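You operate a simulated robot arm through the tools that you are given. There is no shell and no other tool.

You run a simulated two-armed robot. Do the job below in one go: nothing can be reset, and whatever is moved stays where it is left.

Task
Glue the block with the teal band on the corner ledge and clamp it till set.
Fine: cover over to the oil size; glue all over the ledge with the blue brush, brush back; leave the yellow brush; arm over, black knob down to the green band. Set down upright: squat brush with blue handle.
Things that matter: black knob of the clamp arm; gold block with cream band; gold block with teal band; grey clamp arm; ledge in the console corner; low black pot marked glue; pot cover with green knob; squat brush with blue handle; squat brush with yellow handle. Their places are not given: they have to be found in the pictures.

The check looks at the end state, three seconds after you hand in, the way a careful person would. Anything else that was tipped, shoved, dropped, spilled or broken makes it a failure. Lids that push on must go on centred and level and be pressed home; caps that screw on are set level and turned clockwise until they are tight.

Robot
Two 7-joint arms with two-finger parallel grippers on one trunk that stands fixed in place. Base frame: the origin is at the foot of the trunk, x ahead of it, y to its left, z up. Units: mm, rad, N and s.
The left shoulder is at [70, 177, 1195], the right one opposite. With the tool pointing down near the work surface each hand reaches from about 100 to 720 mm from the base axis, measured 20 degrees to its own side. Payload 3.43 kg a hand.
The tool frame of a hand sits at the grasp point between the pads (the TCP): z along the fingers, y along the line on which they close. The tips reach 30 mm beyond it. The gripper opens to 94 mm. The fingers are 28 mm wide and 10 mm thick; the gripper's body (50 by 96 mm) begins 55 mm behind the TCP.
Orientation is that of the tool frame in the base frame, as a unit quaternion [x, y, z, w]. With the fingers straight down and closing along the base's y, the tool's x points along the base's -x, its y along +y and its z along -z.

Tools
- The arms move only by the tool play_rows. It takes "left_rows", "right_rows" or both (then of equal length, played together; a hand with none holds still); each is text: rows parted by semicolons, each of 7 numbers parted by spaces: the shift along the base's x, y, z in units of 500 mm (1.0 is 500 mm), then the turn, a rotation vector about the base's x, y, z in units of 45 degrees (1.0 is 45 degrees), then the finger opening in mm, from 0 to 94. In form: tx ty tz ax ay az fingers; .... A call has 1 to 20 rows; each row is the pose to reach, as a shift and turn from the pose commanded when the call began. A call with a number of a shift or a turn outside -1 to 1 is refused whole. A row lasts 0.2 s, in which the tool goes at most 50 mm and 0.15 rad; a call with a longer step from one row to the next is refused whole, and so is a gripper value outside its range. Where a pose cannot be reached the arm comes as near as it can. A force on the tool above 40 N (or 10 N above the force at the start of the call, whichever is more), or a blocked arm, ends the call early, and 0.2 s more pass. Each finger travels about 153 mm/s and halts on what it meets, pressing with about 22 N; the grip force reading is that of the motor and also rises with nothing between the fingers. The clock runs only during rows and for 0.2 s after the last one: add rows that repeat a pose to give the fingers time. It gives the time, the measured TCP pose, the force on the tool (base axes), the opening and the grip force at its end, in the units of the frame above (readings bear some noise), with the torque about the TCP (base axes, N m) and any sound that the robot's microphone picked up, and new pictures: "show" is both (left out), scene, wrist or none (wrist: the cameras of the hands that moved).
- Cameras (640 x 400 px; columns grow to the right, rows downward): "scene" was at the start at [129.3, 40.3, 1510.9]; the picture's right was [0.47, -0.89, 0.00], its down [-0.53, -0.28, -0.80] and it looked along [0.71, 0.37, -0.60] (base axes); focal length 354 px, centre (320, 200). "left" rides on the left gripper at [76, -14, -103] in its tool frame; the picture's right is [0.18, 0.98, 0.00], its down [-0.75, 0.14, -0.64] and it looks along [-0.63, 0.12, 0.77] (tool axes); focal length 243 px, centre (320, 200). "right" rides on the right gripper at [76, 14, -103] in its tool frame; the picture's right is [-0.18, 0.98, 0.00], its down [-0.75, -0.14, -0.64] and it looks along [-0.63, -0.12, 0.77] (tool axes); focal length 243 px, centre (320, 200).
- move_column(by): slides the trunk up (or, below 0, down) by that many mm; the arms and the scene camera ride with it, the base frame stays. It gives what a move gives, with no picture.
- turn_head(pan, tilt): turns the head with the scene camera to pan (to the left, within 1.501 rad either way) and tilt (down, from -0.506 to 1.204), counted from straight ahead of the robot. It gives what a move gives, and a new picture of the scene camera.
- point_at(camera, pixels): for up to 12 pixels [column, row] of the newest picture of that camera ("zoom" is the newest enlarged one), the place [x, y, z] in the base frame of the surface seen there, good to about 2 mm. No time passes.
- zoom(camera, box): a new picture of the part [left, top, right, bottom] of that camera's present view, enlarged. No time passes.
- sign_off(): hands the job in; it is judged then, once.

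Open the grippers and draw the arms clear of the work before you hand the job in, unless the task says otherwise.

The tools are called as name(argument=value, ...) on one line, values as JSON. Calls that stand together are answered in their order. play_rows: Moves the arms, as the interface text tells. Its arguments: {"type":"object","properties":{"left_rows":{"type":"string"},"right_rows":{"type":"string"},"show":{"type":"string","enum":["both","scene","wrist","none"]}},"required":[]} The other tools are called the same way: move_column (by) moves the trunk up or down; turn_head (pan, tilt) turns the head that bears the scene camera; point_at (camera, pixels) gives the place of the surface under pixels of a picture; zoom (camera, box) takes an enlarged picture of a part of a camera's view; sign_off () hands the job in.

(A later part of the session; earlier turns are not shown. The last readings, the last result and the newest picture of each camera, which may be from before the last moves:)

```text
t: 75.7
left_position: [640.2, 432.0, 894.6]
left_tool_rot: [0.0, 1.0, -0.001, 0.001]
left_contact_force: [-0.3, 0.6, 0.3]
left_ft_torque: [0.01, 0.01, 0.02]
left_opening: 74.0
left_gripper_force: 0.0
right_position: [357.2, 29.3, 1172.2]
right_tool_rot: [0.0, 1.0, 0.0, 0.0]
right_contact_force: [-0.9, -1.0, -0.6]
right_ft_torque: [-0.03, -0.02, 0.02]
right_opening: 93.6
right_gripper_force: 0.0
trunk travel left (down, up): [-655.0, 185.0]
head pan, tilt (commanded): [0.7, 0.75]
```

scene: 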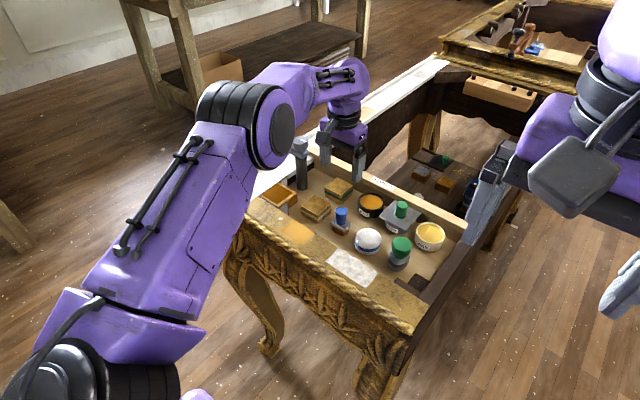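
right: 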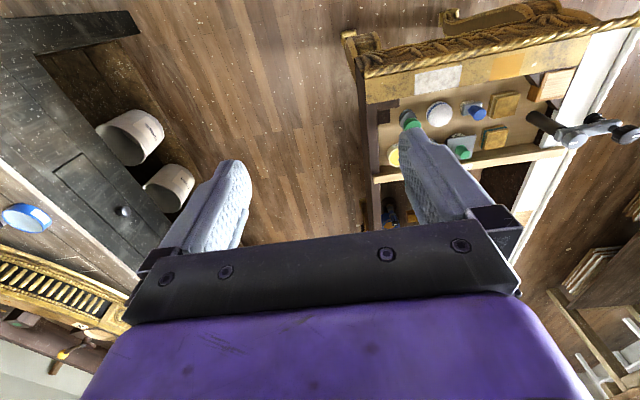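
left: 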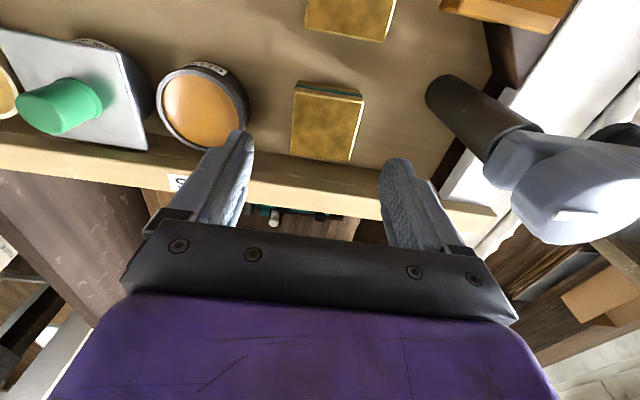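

The block's centre is (638.5, 434.5); I correct by (-1, +2) mm and descend to TCP z 832, then close on the block's sides.

play_rows(left_rows="-0.002 0.0045 -0.04 0 0 0 74; -0.002 0.0045 -0.08 0 0 0 74; -0.002 0.0045 -0.11 0 0 0 74; -0.002 0.0045 -0.125 0 0 0 74; -0.002 0.0045 -0.125 0 0 0 60; -0.002 0.0045 -0.125 0 0 0 50; -0.002 0.0045 -0.125 0 0 0 35; -0.002 0.0045 -0.125 0 0 0 35; -0.002 0.0045 -0.125 0 0 0 35", show="both")

zoom(camera="scene", box=[300, 140, 380, 220])

```text
t: 77.7
left_position: [637.2, 436.6, 831.5]
left_tool_rot: [0.001, 1.0, -0.002, 0.001]
left_contact_force: [-0.1, 0.0, 0.4]
left_ft_torque: [-0.01, 0.03, 0.0]
left_opening: 49.4
left_gripper_force: 22.0
right_position: [357.2, 29.9, 1171.5]
right_tool_rot: [-0.001, 1.0, -0.001, 0.0]
right_contact_force: [0.8, 0.4, 0.4]
right_ft_torque: [0.0, -0.01, 0.0]
right_opening: 94.0
right_gripper_force: 0.1
trunk travel left (down, up): [-655.0, 185.0]
head pan, tilt (commanded): [0.7, 0.75]
```

scene: 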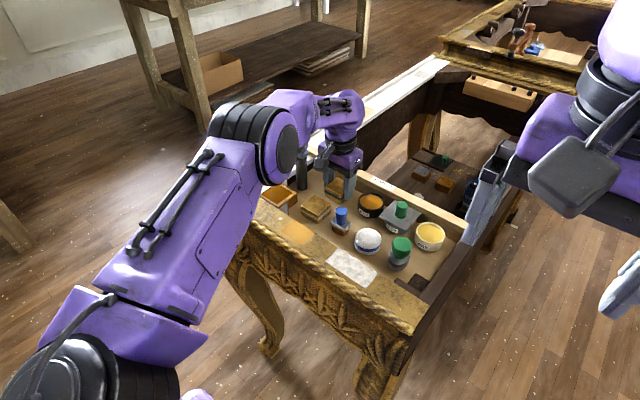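
left: 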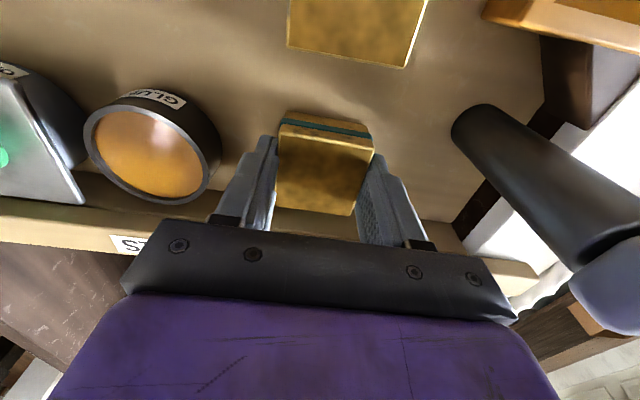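

```text
5.00 times, centred on (340, 180) of scene
```

zoom: 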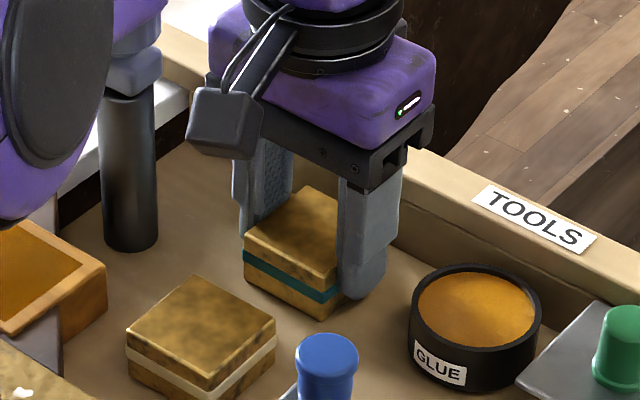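

The block is held (opening 49 mm). I lift it 70 mm and carry it via x 522 to above the ledge, clear of the clamp post.

play_rows(left_rows="0 0 0.03 0 0 0 35; 0 0 0.09 0 0 0 35; 0 0 0.14 0 0 0 35; -0.08 0 0.14 0 0 0 35; -0.16 0 0.14 0 0 0 35; -0.23 0.02 0.14 0 0 0 35; -0.23 0.1 0.14 0 0 0 35; -0.23 0.187 0.14 0 0 0 35; -0.23 0.187 0.14 0 0 0 35; -0.23 0.187 0.14 0 0 0 35", show="both")

zoom(camera="scene", box=[230, 110, 330, 220])

zoom(camera="left", box=[230, 50, 410, 220])

```text
t: 79.9
left_position: [523.0, 528.4, 899.7]
left_tool_rot: [0.001, 1.0, -0.001, 0.001]
left_contact_force: [-0.5, -0.7, -0.4]
left_ft_torque: [-0.02, 0.0, -0.01]
left_opening: 49.4
left_gripper_force: 21.7
right_position: [356.9, 31.3, 1171.3]
right_tool_rot: [0.0, 1.0, 0.001, -0.001]
right_contact_force: [-0.6, 0.0, -0.3]
right_ft_torque: [0.0, 0.01, 0.0]
right_opening: 93.9
right_gripper_force: 0.1
trunk travel left (down, up): [-655.0, 185.0]
head pan, tilt (commanded): [0.7, 0.75]
```

scene: 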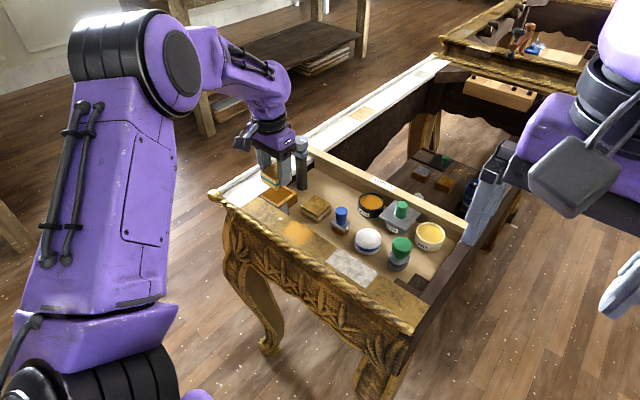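
left: 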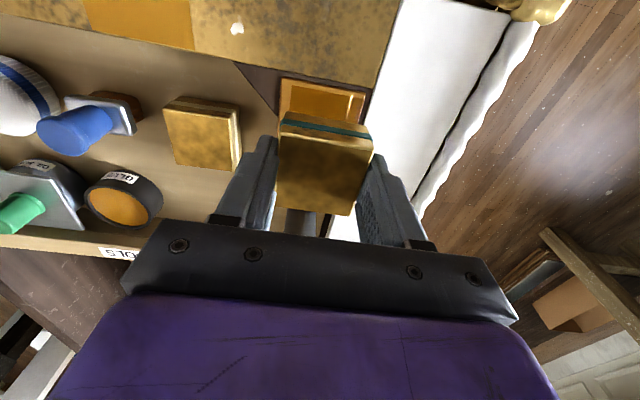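

```text
3.64 times, centred on (280, 165) of scene
```

zoom: 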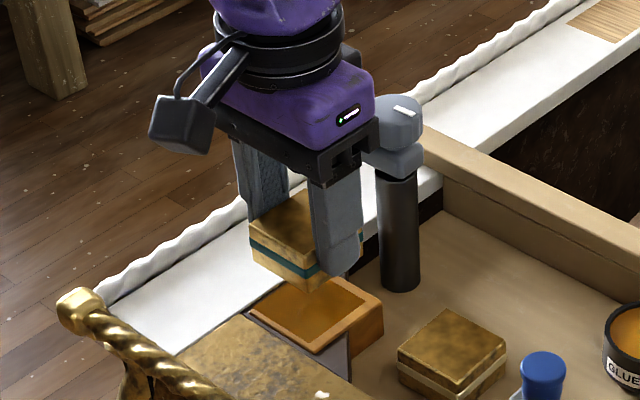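

```text
2.35 times, centred on (320, 135) of left
```

zoom: 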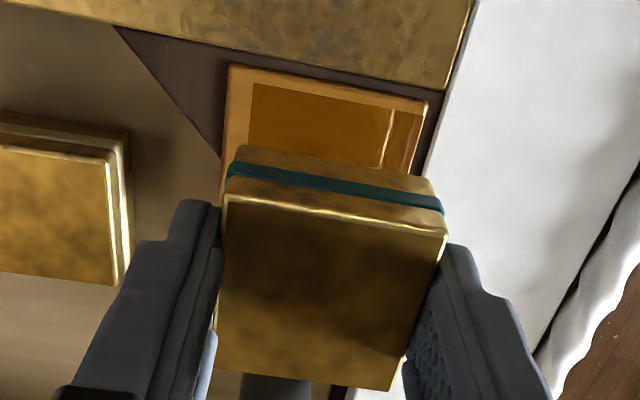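

I measure the held block's corners to place it exactly over the glue area centre (522.3, 529).

point_at(camera="zoom", pixels=[[230, 202], [439, 238], [389, 381], [222, 354], [320, 280], [245, 153], [430, 187], [335, 205], [253, 90], [245, 75]])

```text
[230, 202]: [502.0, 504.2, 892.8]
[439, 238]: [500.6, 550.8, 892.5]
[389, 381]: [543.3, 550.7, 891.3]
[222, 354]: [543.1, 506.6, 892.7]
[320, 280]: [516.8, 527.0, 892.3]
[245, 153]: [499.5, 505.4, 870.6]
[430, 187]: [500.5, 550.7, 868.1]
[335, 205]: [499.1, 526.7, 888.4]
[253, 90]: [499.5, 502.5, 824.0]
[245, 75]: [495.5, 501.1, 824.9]
```

The block centre is about (523.3, 527.8). I shift (-1, +1) mm and lower to just above the glue, then in small steps until contact.

play_rows(left_rows="-0.002 0.002 -0.03 0 0 0 35; -0.002 0.002 -0.055 0 0 0 35; -0.002 0.002 -0.068 0 0 0 35; -0.002 0.002 -0.072 0 0 0 35; -0.002 0.002 -0.072 0 0 0 35", show="both")

zoom(camera="scene", box=[230, 140, 310, 220])

zoom(camera="left", box=[230, 50, 410, 220])

```text
t: 81.1
left_position: [520.5, 530.5, 865.9]
left_tool_rot: [0.001, 1.0, 0.0, 0.001]
left_contact_force: [-0.3, 0.5, -0.8]
left_ft_torque: [0.03, 0.02, -0.02]
left_opening: 49.2
left_gripper_force: 22.3
right_position: [357.2, 29.9, 1171.6]
right_tool_rot: [0.0, 1.0, 0.001, -0.001]
right_contact_force: [0.1, 0.4, 0.7]
right_ft_torque: [-0.01, 0.01, 0.0]
right_opening: 94.1
right_gripper_force: 0.1
trunk travel left (down, up): [-655.0, 185.0]
head pan, tilt (commanded): [0.7, 0.75]
```

scene: 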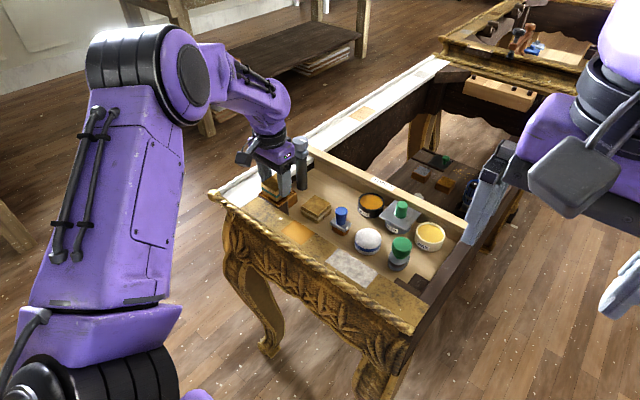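
left: 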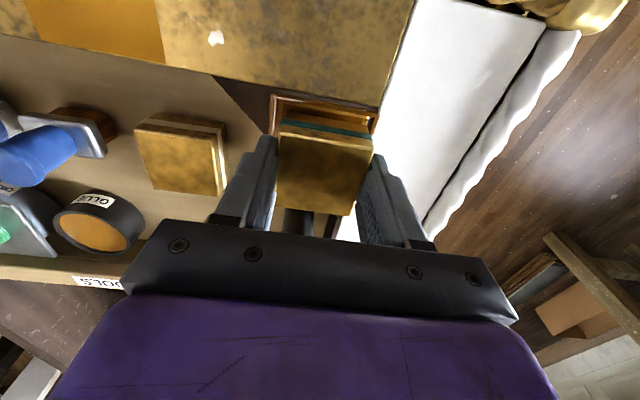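

```text
5.00 times, centred on (270, 180) of scene
```

zoom: 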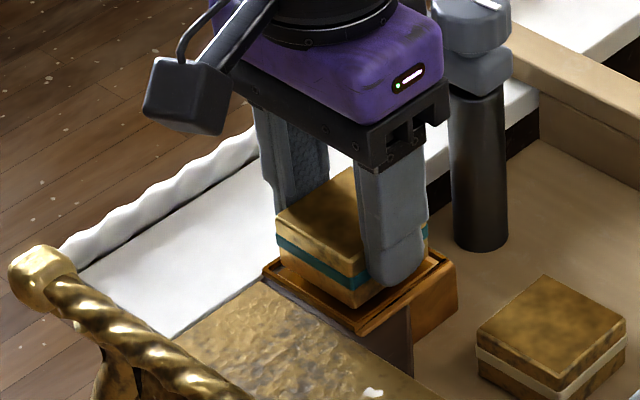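

```text
2.35 times, centred on (320, 135) of left
```

zoom: 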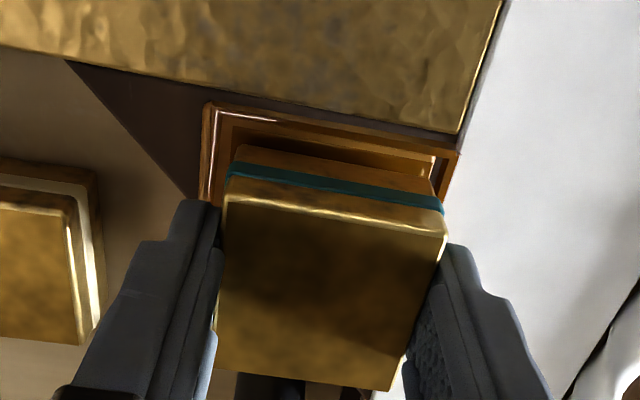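

The block hovers about 3 mm above the glue. I measure its lower front edge against the ledge edges for centring.

point_at(camera="zoom", pixels=[[242, 153], [430, 183], [335, 165], [230, 202], [439, 238], [389, 381], [222, 354], [212, 110], [455, 160], [235, 125], [432, 158]])

```text
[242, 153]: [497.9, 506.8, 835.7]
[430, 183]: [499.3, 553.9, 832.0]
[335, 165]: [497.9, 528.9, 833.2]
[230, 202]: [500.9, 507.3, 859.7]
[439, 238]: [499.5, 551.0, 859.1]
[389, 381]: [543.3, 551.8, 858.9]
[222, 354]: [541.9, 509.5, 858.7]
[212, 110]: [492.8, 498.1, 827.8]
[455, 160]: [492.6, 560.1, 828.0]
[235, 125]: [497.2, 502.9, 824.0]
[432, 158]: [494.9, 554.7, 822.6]
```

Block front edge is at x 498 and y 506-553, so it's centred on the glue. I lower it in small steps to press lightly onto the glue.

play_rows(left_rows="0 0 -0.002 0 0 0 35; 0 0 -0.004 0 0 0 35; 0 0 -0.006 0 0 0 35; 0 0 -0.007 0 0 0 35; 0 0 -0.007 0 0 0 35", show="none")

```text
t: 82.3
left_position: [522.5, 529.4, 863.7]
left_tool_rot: [0.001, 1.0, -0.001, 0.002]
left_contact_force: [0.9, -0.4, -0.4]
left_ft_torque: [0.01, 0.0, -0.01]
left_opening: 49.3
left_gripper_force: 21.3
right_position: [357.8, 30.5, 1171.8]
right_tool_rot: [0.0, 1.0, 0.0, 0.0]
right_contact_force: [0.1, 0.0, 0.0]
right_ft_torque: [0.0, -0.01, 0.01]
right_opening: 93.9
right_gripper_force: 0.0
trunk travel left (down, up): [-655.0, 185.0]
head pan, tilt (commanded): [0.7, 0.75]
```

Not yet in contact; I continue downward in 0.5 mm steps.

play_rows(left_rows="0 0 -0.001 0 0 0 35; 0 0 -0.002 0 0 0 35; 0 0 -0.003 0 0 0 35; 0 0 -0.003 0 0 0 35", show="none")

play_rows(left_rows="0 0 -0.001 0 0 0 35; 0 0 -0.002 0 0 0 35; 0 0 -0.002 0 0 0 35", show="wrist")

```text
t: 83.3
left_position: [522.8, 530.5, 862.4]
left_tool_rot: [0.001, 1.0, -0.001, 0.001]
left_contact_force: [0.0, 0.4, -0.1]
left_ft_torque: [-0.02, -0.01, 0.04]
left_opening: 49.4
left_gripper_force: 22.1
right_position: [357.3, 31.3, 1172.7]
right_tool_rot: [0.0, 1.0, 0.0, 0.0]
right_contact_force: [0.2, 0.7, 0.0]
right_ft_torque: [0.0, 0.0, 0.01]
right_opening: 94.0
right_gripper_force: 0.0
trunk travel left (down, up): [-655.0, 185.0]
head pan, tilt (commanded): [0.7, 0.75]
```

```text
t: 84.1
left_position: [522.1, 530.8, 861.7]
left_tool_rot: [0.002, 1.0, -0.002, 0.002]
left_contact_force: [1.3, 2.0, 4.9]
left_ft_torque: [0.13, -0.02, 0.0]
left_opening: 49.4
left_gripper_force: 21.7
right_position: [357.5, 31.7, 1171.4]
right_tool_rot: [0.001, 1.0, 0.001, 0.0]
right_contact_force: [-0.2, 0.1, 0.2]
right_ft_torque: [0.02, 0.01, 0.02]
right_opening: 94.1
right_gripper_force: 0.3
trunk travel left (down, up): [-655.0, 185.0]
head pan, tilt (commanded): [0.7, 0.75]
```

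left: 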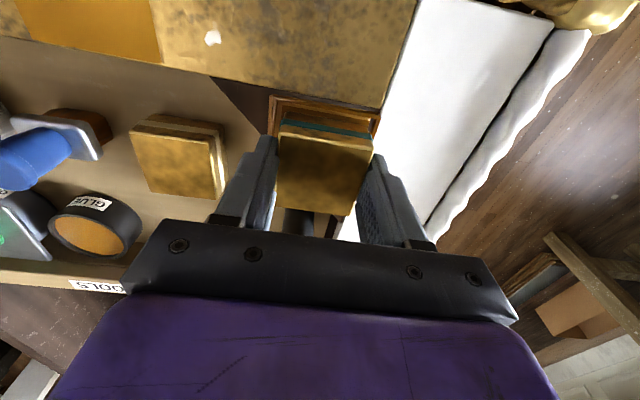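

The block is pressed on with 5 N. I open the fingers and rise straight up.

play_rows(left_rows="0 0 0.0 0 0 0 56; 0 0 0.001 0 0 0 66; 0 0 0.001 0 0 0 72; 0 0 0.03 0 0 0 72; 0 0 0.09 0 0 0 72; 0 0 0.17 0 0 0 72; 0 0 0.17 0 0 0 72", show="both")

zoom(camera="scene", box=[230, 140, 310, 220])

zoom(camera="left", box=[230, 40, 410, 200])

```text
t: 85.7
left_position: [521.3, 530.2, 945.4]
left_tool_rot: [0.001, 1.0, -0.001, 0.0]
left_contact_force: [-0.4, 0.0, 0.0]
left_ft_torque: [0.01, 0.01, 0.01]
left_opening: 71.8
left_gripper_force: 0.0
right_position: [357.2, 31.4, 1172.5]
right_tool_rot: [-0.001, 1.0, 0.0, 0.0]
right_contact_force: [0.0, 0.1, 0.1]
right_ft_torque: [0.01, 0.03, 0.02]
right_opening: 94.1
right_gripper_force: 0.1
trunk travel left (down, up): [-655.0, 185.0]
head pan, tilt (commanded): [0.7, 0.75]
```

scene: 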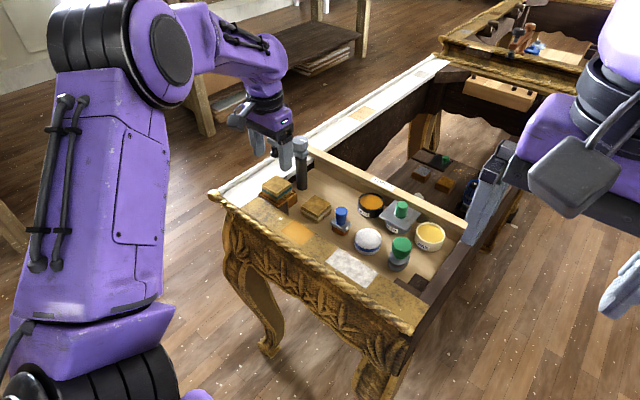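
left: 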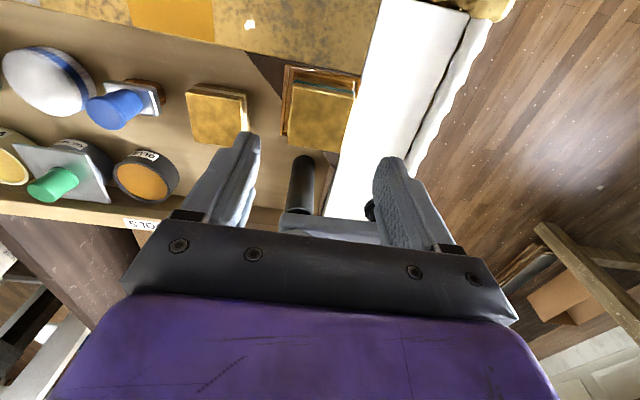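

```text
5.00 times, centred on (270, 180) of scene
```

zoom: 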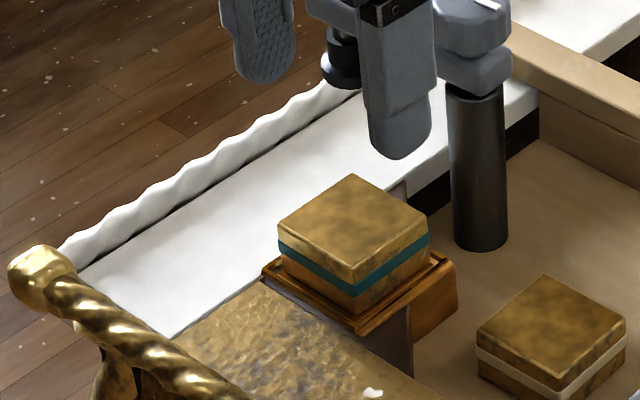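

```text
2.50 times, centred on (320, 120) of left
```

zoom: 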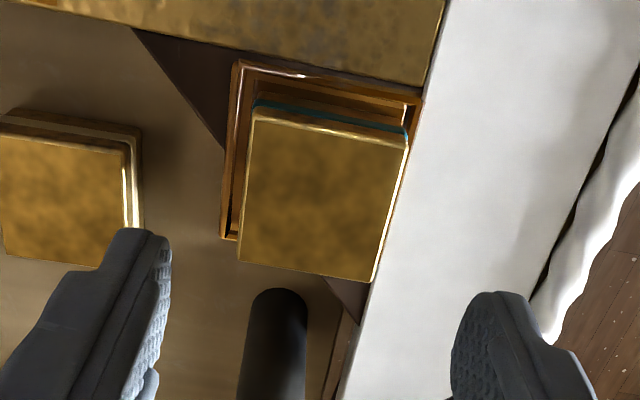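

The block sits on the ledge. I check its top height and corners against the ledge.

point_at(camera="zoom", pixels=[[257, 113], [403, 138], [370, 276], [243, 256], [320, 200], [240, 66], [412, 96], [228, 232], [270, 80], [236, 150], [330, 105], [300, 92]])

zoom(camera="scene", box=[255, 165, 305, 215])

```text
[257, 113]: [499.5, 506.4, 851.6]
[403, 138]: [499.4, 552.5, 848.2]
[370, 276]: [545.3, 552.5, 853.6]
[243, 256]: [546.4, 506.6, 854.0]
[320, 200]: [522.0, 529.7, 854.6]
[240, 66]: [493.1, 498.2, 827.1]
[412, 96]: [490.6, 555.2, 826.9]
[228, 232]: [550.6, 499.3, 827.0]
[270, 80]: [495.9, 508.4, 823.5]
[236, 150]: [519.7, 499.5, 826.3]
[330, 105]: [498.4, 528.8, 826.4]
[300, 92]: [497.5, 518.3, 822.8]
```

```text
8.00 times, centred on (280, 190) of scene
```

zoom: 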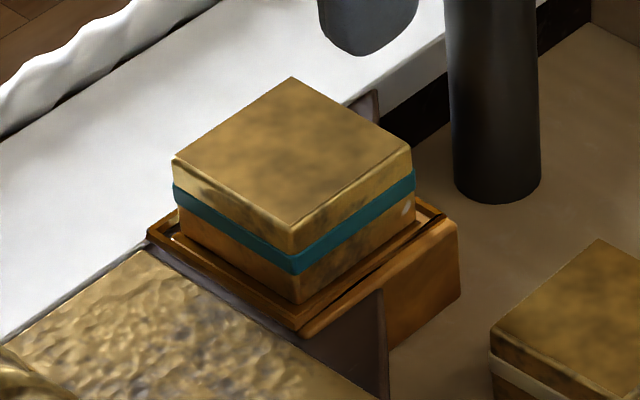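

The block is seated level (top z 854) and centred. Next is the clamp arm, which must swing about the post (603, 522) from +y to over the block at -x. I raise the hand and turn it 90 degrees clockwise so its fingers can straddle the arm between its two knobs.

play_rows(left_rows="0 0 0.08 0 0 0 80; 0 0 0.14 0 0 -0.15 80; 0.02 0.01 0.15 0 0 -0.3 80; 0.04 0.02 0.15 0 0 -0.45 80; 0.06 0.03 0.15 0 0 -0.6 80; 0.08 0.03 0.15 0 0 -0.75 80; 0.08 0.03 0.15 0 0 -0.9 80; 0.08 0.03 0.15 0 0 -1.0 80; 0.08 0.03 0.15 0 0 -1.0 80", show="both")

```text
t: 87.7
left_position: [562.1, 544.7, 1022.0]
left_tool_rot: [0.385, 0.923, -0.001, 0.0]
left_contact_force: [0.5, -0.7, 0.5]
left_ft_torque: [0.01, 0.02, 0.0]
left_opening: 80.0
left_gripper_force: 0.1
right_position: [358.0, 29.2, 1170.4]
right_tool_rot: [0.0, 1.0, 0.0, -0.001]
right_contact_force: [-0.7, 0.3, 0.6]
right_ft_torque: [0.01, -0.03, -0.02]
right_opening: 93.9
right_gripper_force: 0.0
trunk travel left (down, up): [-655.0, 185.0]
head pan, tilt (commanded): [0.7, 0.75]
```

scene: 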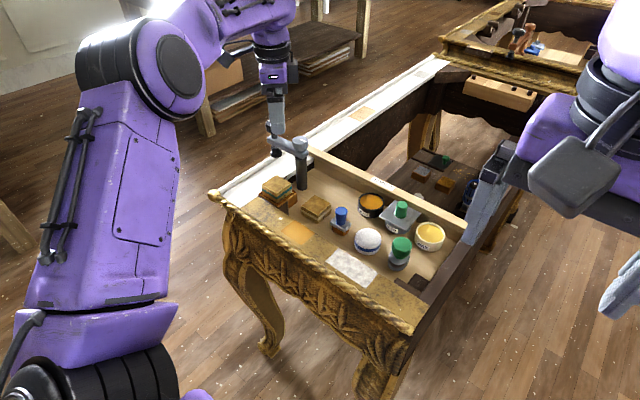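
left: 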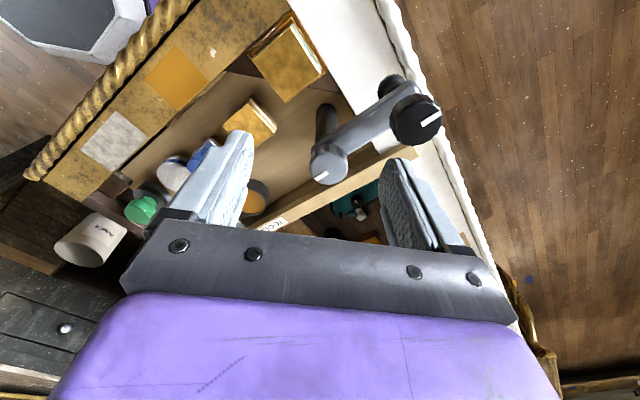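

The view from above shows the clamp arm clearly; I zoom in on it.

zoom(camera="left", box=[290, 60, 460, 200])

point_at(camera="zoom", pixels=[[150, 400], [138, 395], [490, 220], [480, 230], [320, 270], [260, 280], [370, 330], [420, 120], [400, 90], [170, 190]])

```text
2.86 times, centred on (375, 130) of left
```

zoom: 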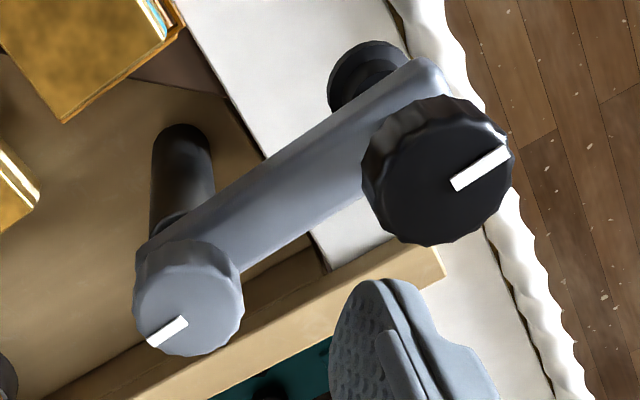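

```text
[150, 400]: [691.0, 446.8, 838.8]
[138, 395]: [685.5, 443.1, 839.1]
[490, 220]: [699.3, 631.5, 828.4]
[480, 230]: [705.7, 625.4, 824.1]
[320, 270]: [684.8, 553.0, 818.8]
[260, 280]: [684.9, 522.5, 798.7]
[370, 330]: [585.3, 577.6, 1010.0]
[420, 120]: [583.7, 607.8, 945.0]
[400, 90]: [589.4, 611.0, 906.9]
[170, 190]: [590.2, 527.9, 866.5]
```

I take the centres of both knobs from this view.

point_at(camera="zoom", pixels=[[190, 305], [140, 300], [240, 290], [195, 260], [190, 350], [440, 175], [370, 180], [505, 150], [440, 110], [430, 240], [300, 200], [350, 150]])

```text
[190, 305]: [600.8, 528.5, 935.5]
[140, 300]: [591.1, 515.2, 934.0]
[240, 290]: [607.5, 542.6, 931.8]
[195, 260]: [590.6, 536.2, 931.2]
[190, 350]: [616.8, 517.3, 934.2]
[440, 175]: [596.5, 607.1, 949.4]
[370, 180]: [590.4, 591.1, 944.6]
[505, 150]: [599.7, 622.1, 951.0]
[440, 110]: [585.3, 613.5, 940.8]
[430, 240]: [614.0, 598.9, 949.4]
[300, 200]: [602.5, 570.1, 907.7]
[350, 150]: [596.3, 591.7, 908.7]
```

The pivot is about (602, 525) and the black knob about (600, 605), arm 80 mm long, which matches the ledge centre distance. I turn the hand the other 45 degrees and move over the arm's middle, staying above the knob tops.

play_rows(left_rows="0.02 0.01 0 0 0 -0.15 80; 0.04 0.02 0 0 0 -0.3 80; 0.06 0.03 0 0 0 -0.45 80; 0.08 0.036 0 0 0 -0.6 80; 0.08 0.036 0 0 0 -0.75 80; 0.08 0.036 0 0 0 -0.9 80; 0.08 0.036 0 0 0 -1.0 80; 0.08 0.036 0 0 0 -1.0 80", show="both")

```text
t: 89.5
left_position: [591.7, 563.5, 1018.9]
left_tool_rot: [0.709, 0.706, -0.003, 0.0]
left_contact_force: [-1.4, 0.1, -0.2]
left_ft_torque: [0.03, 0.02, 0.0]
left_opening: 80.2
left_gripper_force: 0.1
left hand out of reach, approached as far as the arm can: row 4, 5, 6, 7, 8
right_position: [357.9, 31.5, 1171.3]
right_tool_rot: [0.0, 1.0, 0.0, -0.001]
right_contact_force: [0.5, -0.4, 0.4]
right_ft_torque: [0.0, 0.01, 0.0]
right_opening: 93.9
right_gripper_force: 0.1
trunk travel left (down, up): [-655.0, 185.0]
head pan, tilt (commanded): [0.7, 0.75]
```

scene: 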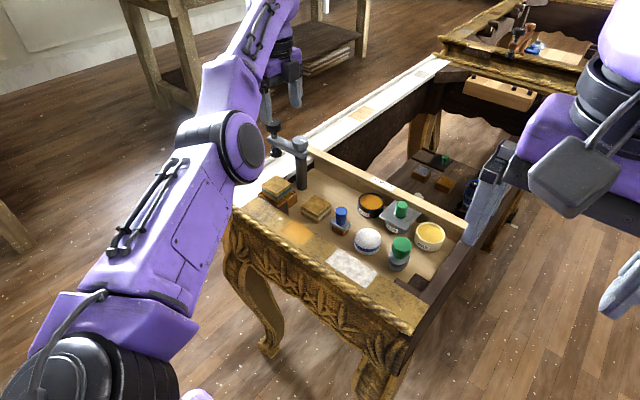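
left: 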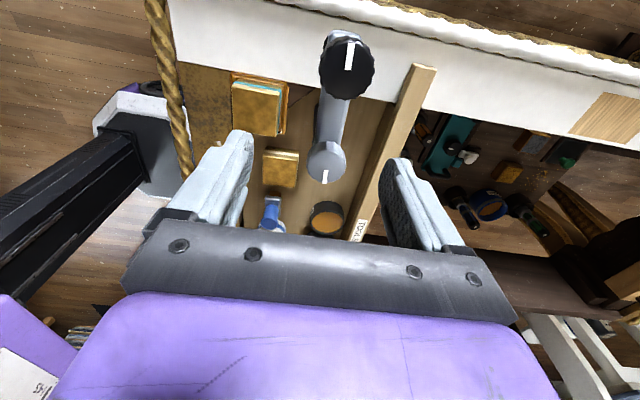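

The hand straddles the arm (fingers either side, knob beyond), at its reach limit near x 592. I back off 8 mm in x and descend so the tips come alongside the arm (arm z 887-908), the palm staying above the knob.

play_rows(left_rows="-0.018 0 -0.04 0 0 0 80; -0.018 0 -0.1 0 0 0 80; -0.018 0 -0.15 0 0 0 80; -0.018 0 -0.17 0 0 0 80; -0.018 0 -0.17 0 0 0 80", show="both")

zoom(camera="scene", box=[240, 90, 330, 180])

```text
t: 90.7
left_position: [600.0, 574.1, 933.8]
left_tool_rot: [0.708, 0.706, -0.002, 0.0]
left_contact_force: [-0.7, 0.7, -0.2]
left_ft_torque: [-0.02, 0.02, 0.01]
left_opening: 79.8
left_gripper_force: 0.1
left hand out of reach, approached as far as the arm can: row 1, 2, 3, 4, 5
right_position: [356.7, 30.3, 1170.8]
right_tool_rot: [-0.001, 1.0, 0.0, 0.0]
right_contact_force: [-0.5, 0.4, 0.1]
right_ft_torque: [0.03, 0.01, 0.01]
right_opening: 94.0
right_gripper_force: 0.1
trunk travel left (down, up): [-655.0, 185.0]
head pan, tilt (commanded): [0.7, 0.75]
```

scene: 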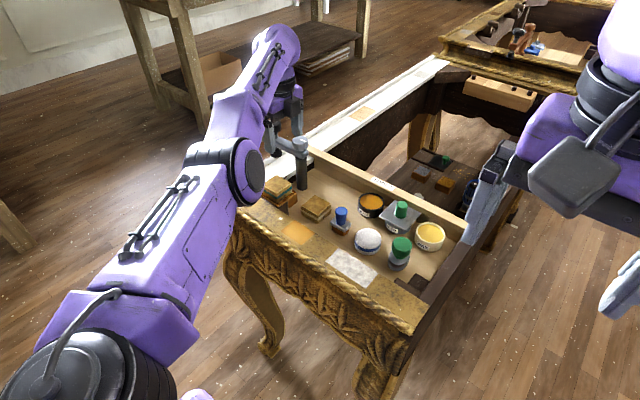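
left: 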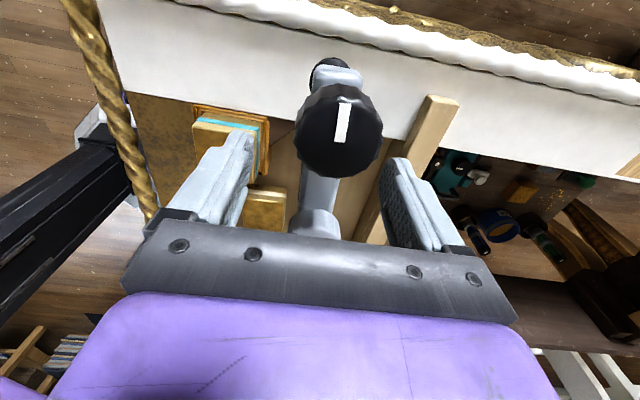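

```text
4.44 times, centred on (285, 135) of scene
```

zoom: 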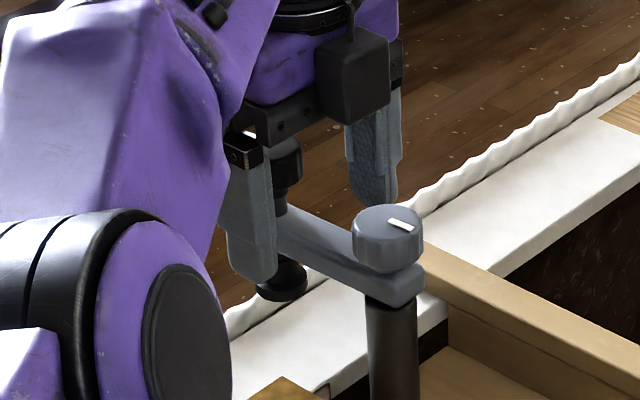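

The pose is at the edge of reach (reads (600, 574, 934)), with the fingers on either side of the arm. I command it a bit inward in x and lower, to get a reachable pose with tips beside the arm.

play_rows(left_rows="-0.01 0 -0.01 0 0 0 80; -0.02 0 -0.02 0 0 0 80; -0.02 0 -0.025 0 0 0 80; -0.02 0 -0.025 0 0 0 80", show="wrist")

zoom(camera="scene", box=[240, 90, 330, 180])

```text
t: 91.7
left_position: [596.9, 579.6, 921.7]
left_tool_rot: [0.708, 0.707, -0.004, 0.0]
left_contact_force: [0.5, 0.6, -0.7]
left_ft_torque: [-0.02, 0.01, 0.01]
left_opening: 80.1
left_gripper_force: 0.0
left hand out of reach, approached as far as the arm can: row 1, 2, 3, 4
right_position: [356.3, 29.9, 1171.5]
right_tool_rot: [0.0, 1.0, 0.0, 0.001]
right_contact_force: [-0.1, 0.4, 0.1]
right_ft_torque: [0.03, -0.01, 0.0]
right_opening: 94.0
right_gripper_force: 0.1
trunk travel left (down, up): [-655.0, 185.0]
head pan, tilt (commanded): [0.7, 0.75]
```

left: 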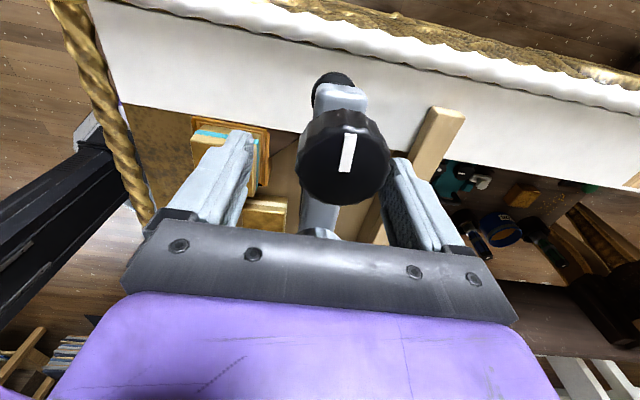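

```text
4.44 times, centred on (285, 135) of scene
```

zoom: 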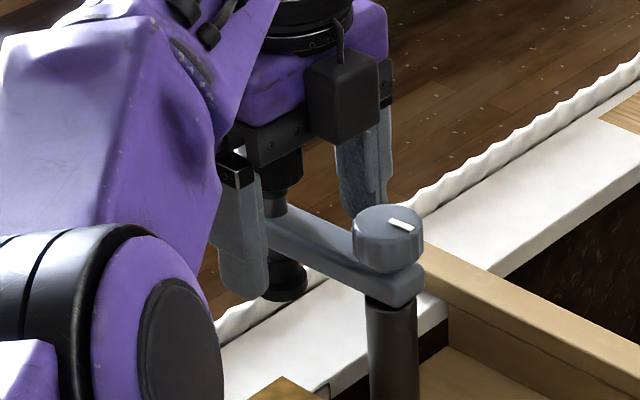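

The IK can't settle well with this yaw (pose drifts outward), so I'll use a different approach: a closed-finger "peg" pushing the arm from its +x side. I first rise straight out and turn the hand back.

play_rows(left_rows="0 0 0.04 0 0 0 80; 0 0 0.1 0 0 0 80; 0 0 0.16 0 0 0 80; 0 0 0.21 0 0 0 80; 0 0 0.21 0 0 0 80", show="wrist")

```text
t: 92.9
left_position: [586.3, 573.5, 1022.4]
left_tool_rot: [0.708, 0.706, -0.002, 0.0]
left_contact_force: [1.2, 0.6, -0.3]
left_ft_torque: [-0.01, -0.03, -0.01]
left_opening: 80.0
left_gripper_force: 0.0
left hand out of reach, approached as far as the arm can: row 3, 4, 5
right_position: [357.1, 31.6, 1172.0]
right_tool_rot: [0.001, 1.0, 0.0, -0.001]
right_contact_force: [0.2, -0.3, 0.3]
right_ft_torque: [0.02, 0.0, -0.03]
right_opening: 94.0
right_gripper_force: 0.0
trunk travel left (down, up): [-655.0, 185.0]
head pan, tilt (commanded): [0.7, 0.75]
```

left: 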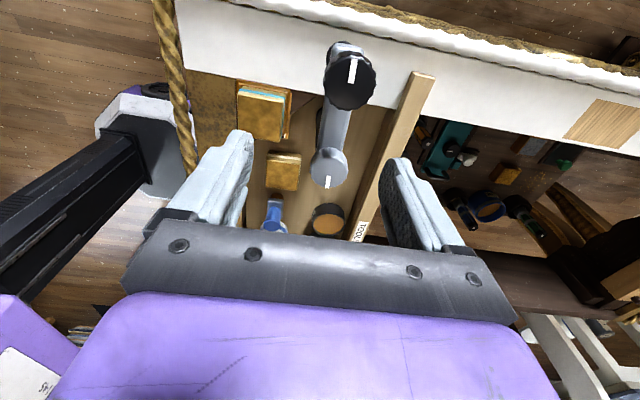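

At this height the reach limit pulls the hand back. I step inward by 25 mm in x to get a well-defined pose again.

play_rows(left_rows="-0.025 -0.01 0 0 0 0 80; -0.05 -0.02 0 0 0 0 80; -0.05 -0.02 0 0 0 0 80; -0.05 -0.02 0 0 0 0 80", show="none")

play_rows(left_rows="0 0 0 0 0 0 80; 0 0 0 0 0 0 80", show="none")

```text
t: 93.9
left_position: [582.2, 575.9, 1027.5]
left_tool_rot: [0.708, 0.706, -0.003, 0.001]
left_contact_force: [-0.3, 0.3, 0.9]
left_ft_torque: [0.02, -0.02, -0.01]
left_opening: 79.9
left_gripper_force: 0.0
left hand out of reach, approached as far as the arm can: row 1, 2, 3, 4
right_position: [357.9, 31.6, 1172.3]
right_tool_rot: [0.001, 1.0, 0.0, -0.001]
right_contact_force: [-0.4, 0.0, -0.6]
right_ft_torque: [0.01, -0.02, -0.03]
right_opening: 93.9
right_gripper_force: 0.2
trunk travel left (down, up): [-655.0, 185.0]
head pan, tilt (commanded): [0.7, 0.75]
```

```text
t: 94.5
left_position: [581.4, 574.7, 1027.1]
left_tool_rot: [0.708, 0.706, -0.002, -0.001]
left_contact_force: [1.1, -0.1, 0.1]
left_ft_torque: [-0.03, -0.02, -0.02]
left_opening: 79.8
left_gripper_force: 0.1
right_position: [357.0, 30.7, 1171.1]
right_tool_rot: [0.0, 1.0, 0.0, 0.0]
right_contact_force: [-0.2, -0.1, 1.0]
right_ft_torque: [0.04, 0.01, -0.02]
right_opening: 93.9
right_gripper_force: 0.0
trunk travel left (down, up): [-655.0, 185.0]
head pan, tilt (commanded): [0.7, 0.75]
```

The wrist is at a joint limit with this yaw. I turn it back counter-clockwise 45 degrees, moving a bit inward, and then on to yaw 0.

play_rows(left_rows="0 0 0 0 0 0.15 80; 0 0 0 0 0 0.3 80; 0 0 0 0 0 0.45 60; 0 0 0 0 0 0.6 40; -0.01 -0.01 0 0 0 0.75 20; -0.02 -0.02 0 0 0 0.9 0; -0.02 -0.02 0 0 0 1.0 0; -0.02 -0.02 0 0 0 1.0 0", show="none")

play_rows(left_rows="0 0 0 0 0 0.15 0; 0 0 0 0 0 0.3 0; 0 0 0 0 0 0.45 0; 0 0 0 0 0 0.6 0; 0 0 0 0 0 0.75 0; 0 0 0 0 0 0.9 0; 0 0 0 0 0 1.0 0; 0 0 0 0 0 1.0 0", show="both")

```text
t: 96.3
left_position: [582.9, 570.7, 1029.7]
left_tool_rot: [0.383, 0.924, -0.003, -0.001]
left_contact_force: [0.9, 0.0, 1.1]
left_ft_torque: [0.02, 0.0, 0.03]
left_opening: 0.0
left_gripper_force: 22.3
left hand out of reach, approached as far as the arm can: row 5, 6, 7, 8
right_position: [356.9, 30.7, 1171.3]
right_tool_rot: [0.0, 1.0, 0.0, 0.0]
right_contact_force: [-0.4, -0.8, 0.4]
right_ft_torque: [-0.01, 0.03, -0.03]
right_opening: 93.9
right_gripper_force: 0.0
trunk travel left (down, up): [-655.0, 185.0]
head pan, tilt (commanded): [0.7, 0.75]
```

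```text
t: 98.1
left_position: [583.6, 571.6, 1031.2]
left_tool_rot: [-0.001, 1.0, -0.002, 0.0]
left_contact_force: [-0.1, 0.0, 0.0]
left_ft_torque: [-0.02, 0.01, 0.02]
left_opening: 0.1
left_gripper_force: 21.6
right_position: [358.0, 32.0, 1171.8]
right_tool_rot: [0.0, 1.0, 0.0, -0.001]
right_contact_force: [0.3, -0.2, 0.1]
right_ft_torque: [0.03, -0.01, 0.01]
right_opening: 94.0
right_gripper_force: 0.1
trunk travel left (down, up): [-655.0, 185.0]
head pan, tilt (commanded): [0.7, 0.75]
```

scene: 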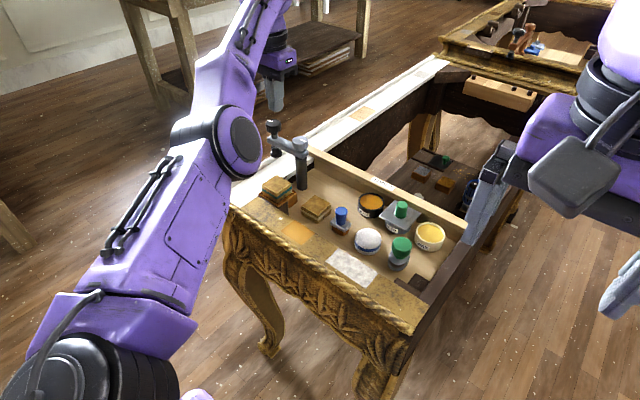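
left: 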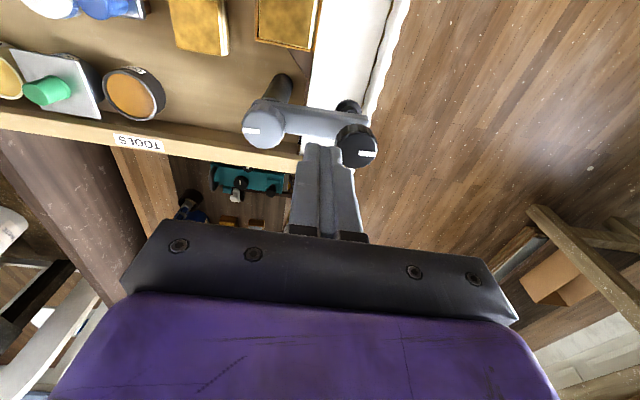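

The elbow seems locked straight, since small inward moves don't take. I command a larger inward move (toward (480, 520)) with hold rows to bring the elbow out of it.

play_rows(left_rows="-0.05 -0.025 0 0 0 0 0; -0.1 -0.05 0 0 0 0 0; -0.15 -0.075 0 0 0 0 0; -0.2 -0.1 0 0 0 0 0; -0.2 -0.1 0 0 0 0 0; -0.2 -0.1 0 0 0 0 0", show="both")

```text
t: 99.5
left_position: [573.8, 579.3, 1048.7]
left_tool_rot: [0.0, 1.0, -0.002, 0.001]
left_contact_force: [-0.4, 1.1, 0.3]
left_ft_torque: [0.02, 0.0, 0.01]
left_opening: 0.0
left_gripper_force: 21.9
left hand out of reach, approached as far as the arm can: row 1, 2, 3, 4, 5, 6
right_position: [358.1, 31.6, 1170.4]
right_tool_rot: [-0.001, 1.0, 0.001, -0.001]
right_contact_force: [-1.2, 0.0, 0.2]
right_ft_torque: [-0.03, -0.04, -0.01]
right_opening: 93.8
right_gripper_force: 0.0
trunk travel left (down, up): [-655.0, 185.0]
head pan, tilt (commanded): [0.7, 0.75]
```

scene: 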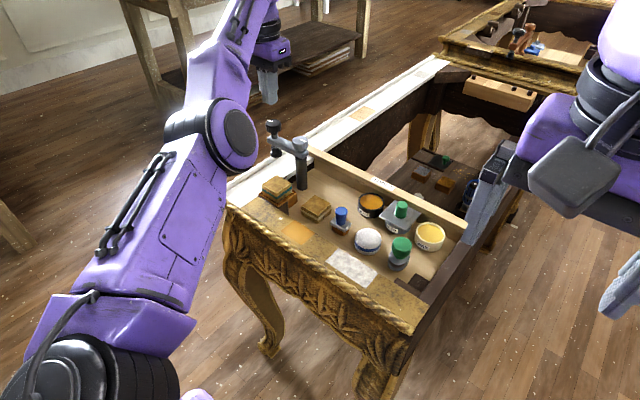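
left: 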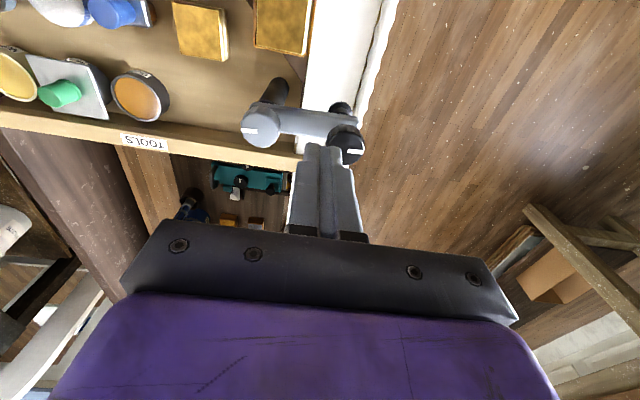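

The hand slid along its reach sphere instead of coming inward. I command a purely radial retreat toward the shoulder (including the vertical part) over many rows.

play_rows(left_rows="-0.04 -0.03 -0.03 0 0 0 0; -0.08 -0.06 -0.06 0 0 0 0; -0.12 -0.09 -0.09 0 0 0 0; -0.16 -0.12 -0.10 0 0 0 0; -0.16 -0.12 -0.10 0 0 0 0; -0.16 -0.12 -0.10 0 0 0 0; -0.16 -0.12 -0.10 0 0 0 0; -0.16 -0.12 -0.10 0 0 0 0; -0.16 -0.12 -0.10 0 0 0 0; -0.16 -0.12 -0.10 0 0 0 0; -0.16 -0.12 -0.10 0 0 0 0; -0.16 -0.12 -0.10 0 0 0 0", show="both")

```text
t: 102.1
left_position: [576.9, 578.0, 1035.5]
left_tool_rot: [0.001, 1.0, -0.002, 0.001]
left_contact_force: [-0.1, 0.1, -0.5]
left_ft_torque: [-0.03, 0.01, 0.01]
left_opening: 0.0
left_gripper_force: 22.3
left hand out of reach, approached as far as the arm can: row 1, 2, 3, 4, 5, 6, 7, 8, 9, 10, 11, 12
right_position: [357.7, 30.1, 1171.2]
right_tool_rot: [0.0, 1.0, 0.0, 0.0]
right_contact_force: [0.1, 0.0, -0.1]
right_ft_torque: [0.02, -0.02, -0.02]
right_opening: 94.1
right_gripper_force: 0.1
trunk travel left (down, up): [-655.0, 185.0]
head pan, tilt (commanded): [0.7, 0.75]
```

scene: 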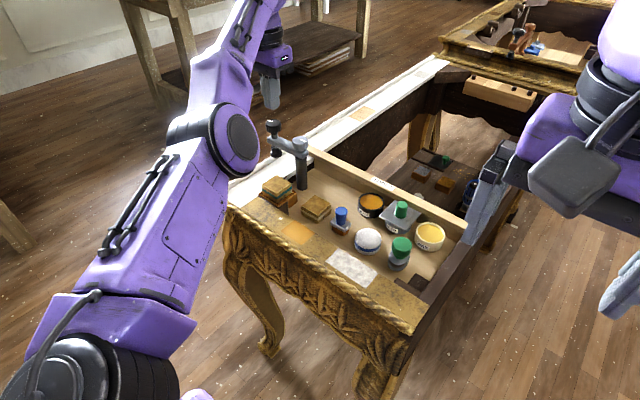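
left: 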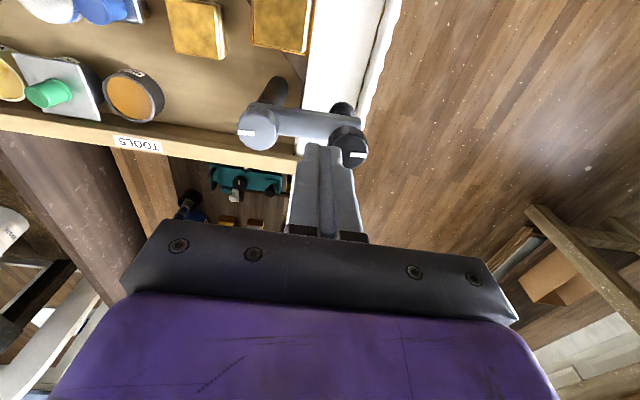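

The elbow is locked straight at its reach sphere. I command a far inward target, like the arm's starting place (343, 451), high above everything, to pull the solver out of it.

play_rows(left_rows="-0.08 -0.045 0 0 0 0 0; -0.16 -0.09 0 0 0 0 0; -0.24 -0.135 0.02 0 0 0 0; -0.32 -0.18 0.04 0 0 0 0; -0.40 -0.22 0.06 0 0 0 0; -0.47 -0.26 0.08 0 0 0 0; -0.47 -0.26 0.08 0 0 0 0; -0.47 -0.26 0.08 0 0 0 0; -0.47 -0.26 0.08 0 0 0 0; -0.47 -0.26 0.08 0 0 0 0", show="both")

```text
t: 104.3
left_position: [530.9, 569.7, 1156.2]
left_tool_rot: [0.001, 1.0, -0.002, 0.001]
left_contact_force: [0.4, 0.5, 0.1]
left_ft_torque: [-0.01, 0.04, 0.01]
left_opening: 0.0
left_gripper_force: 21.6
left hand out of reach, approached as far as the arm can: row 1, 2, 3, 4, 5, 6, 7, 8, 9, 10
right_position: [358.1, 31.0, 1171.9]
right_tool_rot: [0.0, 1.0, 0.0, 0.0]
right_contact_force: [-0.1, -0.2, 0.2]
right_ft_torque: [0.01, -0.05, -0.01]
right_opening: 94.1
right_gripper_force: 0.0
trunk travel left (down, up): [-655.0, 185.0]
head pan, tilt (commanded): [0.7, 0.75]
```

scene: 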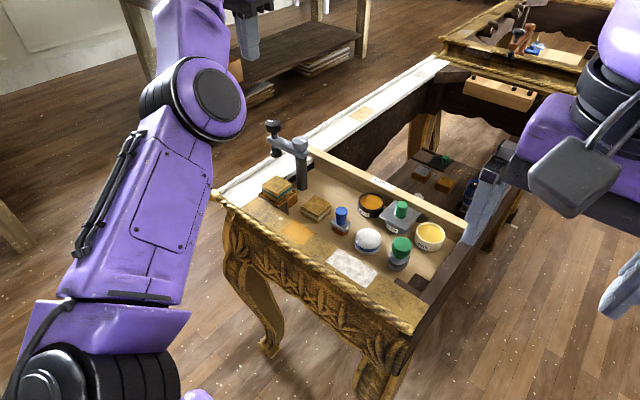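
left: 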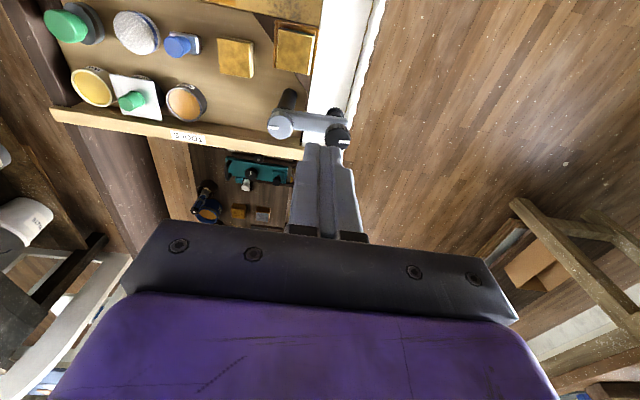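

I suspect the elbow overshot to its hyperextended limit. I command radially outward by 150 mm and then back inward in one call, to flip it back through straight, in free space.

play_rows(left_rows="0.068 0.058 0.04 0 0 0 0; 0.136 0.116 0.08 0 0 0 0; 0.204 0.174 0.12 0 0 0 0; 0.272 0.232 0.16 0 0 0 0; 0.272 0.232 0.16 0 0 0 0; 0.204 0.174 0.12 0 0 0 0; 0.136 0.116 0.08 0 0 0 0; 0.068 0.058 0.04 0 0 0 0; 0 0 0 0 0 0 0; -0.068 -0.058 -0.04 0 0 0 0; -0.136 -0.116 -0.08 0 0 0 0; -0.136 -0.116 -0.08 0 0 0 0", show="both")

```text
t: 106.9
left_position: [527.6, 577.2, 1152.1]
left_tool_rot: [0.001, 1.0, -0.002, 0.001]
left_contact_force: [-0.2, 1.4, -0.4]
left_ft_torque: [-0.02, 0.0, -0.03]
left_opening: 0.0
left_gripper_force: 22.4
left hand out of reach, approached as far as the arm can: row 1, 2, 3, 4, 5, 6, 7, 8, 9, 10, 11, 12
right_position: [356.6, 30.2, 1171.4]
right_tool_rot: [0.001, 1.0, 0.0, -0.001]
right_contact_force: [-0.2, 1.0, 0.4]
right_ft_torque: [0.01, 0.02, 0.01]
right_opening: 93.9
right_gripper_force: 0.0
trunk travel left (down, up): [-655.0, 185.0]
head pan, tilt (commanded): [0.7, 0.75]
```

scene: 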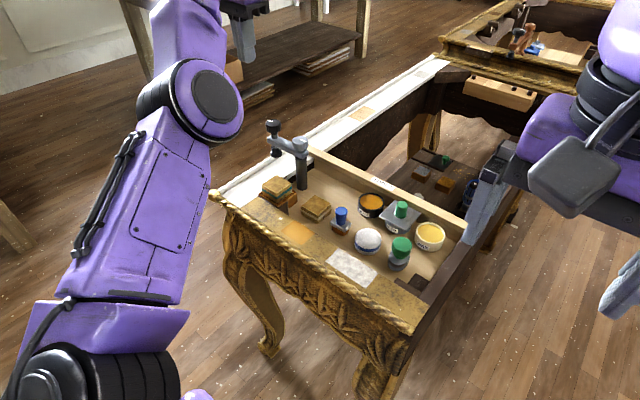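
left: 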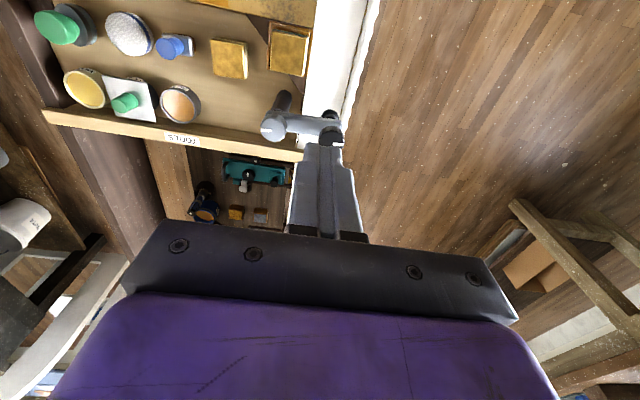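

Still on the reach sphere. I try an outward-only nudge of 30 mm and read where the arm settles, to understand the branch it is on.

play_rows(left_rows="0.02 0.017 0.012 0 0 0 0; 0.04 0.035 0.025 0 0 0 0; 0.04 0.035 0.025 0 0 0 0", show="none")

play_rows(left_rows="-0.04 -0.035 -0.025 0 0 0 0; -0.08 -0.07 -0.05 0 0 0 0; -0.08 -0.07 -0.05 0 0 0 0", show="none")

```text
t: 107.7
left_position: [527.3, 583.2, 1150.3]
left_tool_rot: [0.001, 1.0, -0.001, 0.001]
left_contact_force: [-0.5, -0.2, 0.1]
left_ft_torque: [0.0, 0.0, -0.02]
left_opening: 0.0
left_gripper_force: 22.3
left hand out of reach, approached as far as the arm can: row 1, 2, 3
right_position: [357.8, 31.3, 1171.8]
right_tool_rot: [0.0, 1.0, 0.001, -0.001]
right_contact_force: [0.4, 0.1, 0.3]
right_ft_torque: [-0.02, -0.01, 0.02]
right_opening: 93.9
right_gripper_force: 0.0
trunk travel left (down, up): [-655.0, 185.0]
head pan, tilt (commanded): [0.7, 0.75]
```

```text
t: 108.5
left_position: [528.2, 577.0, 1153.2]
left_tool_rot: [0.001, 1.0, -0.002, 0.001]
left_contact_force: [-0.3, 0.6, 0.7]
left_ft_torque: [-0.01, 0.02, -0.03]
left_opening: 0.1
left_gripper_force: 22.1
left hand out of reach, approached as far as the arm can: row 1, 2, 3
right_position: [358.0, 30.9, 1171.3]
right_tool_rot: [-0.001, 1.0, 0.0, -0.001]
right_contact_force: [0.4, -0.1, -0.3]
right_ft_torque: [-0.01, 0.04, 0.0]
right_opening: 93.9
right_gripper_force: 0.1
trunk travel left (down, up): [-655.0, 185.0]
head pan, tilt (commanded): [0.7, 0.75]
```

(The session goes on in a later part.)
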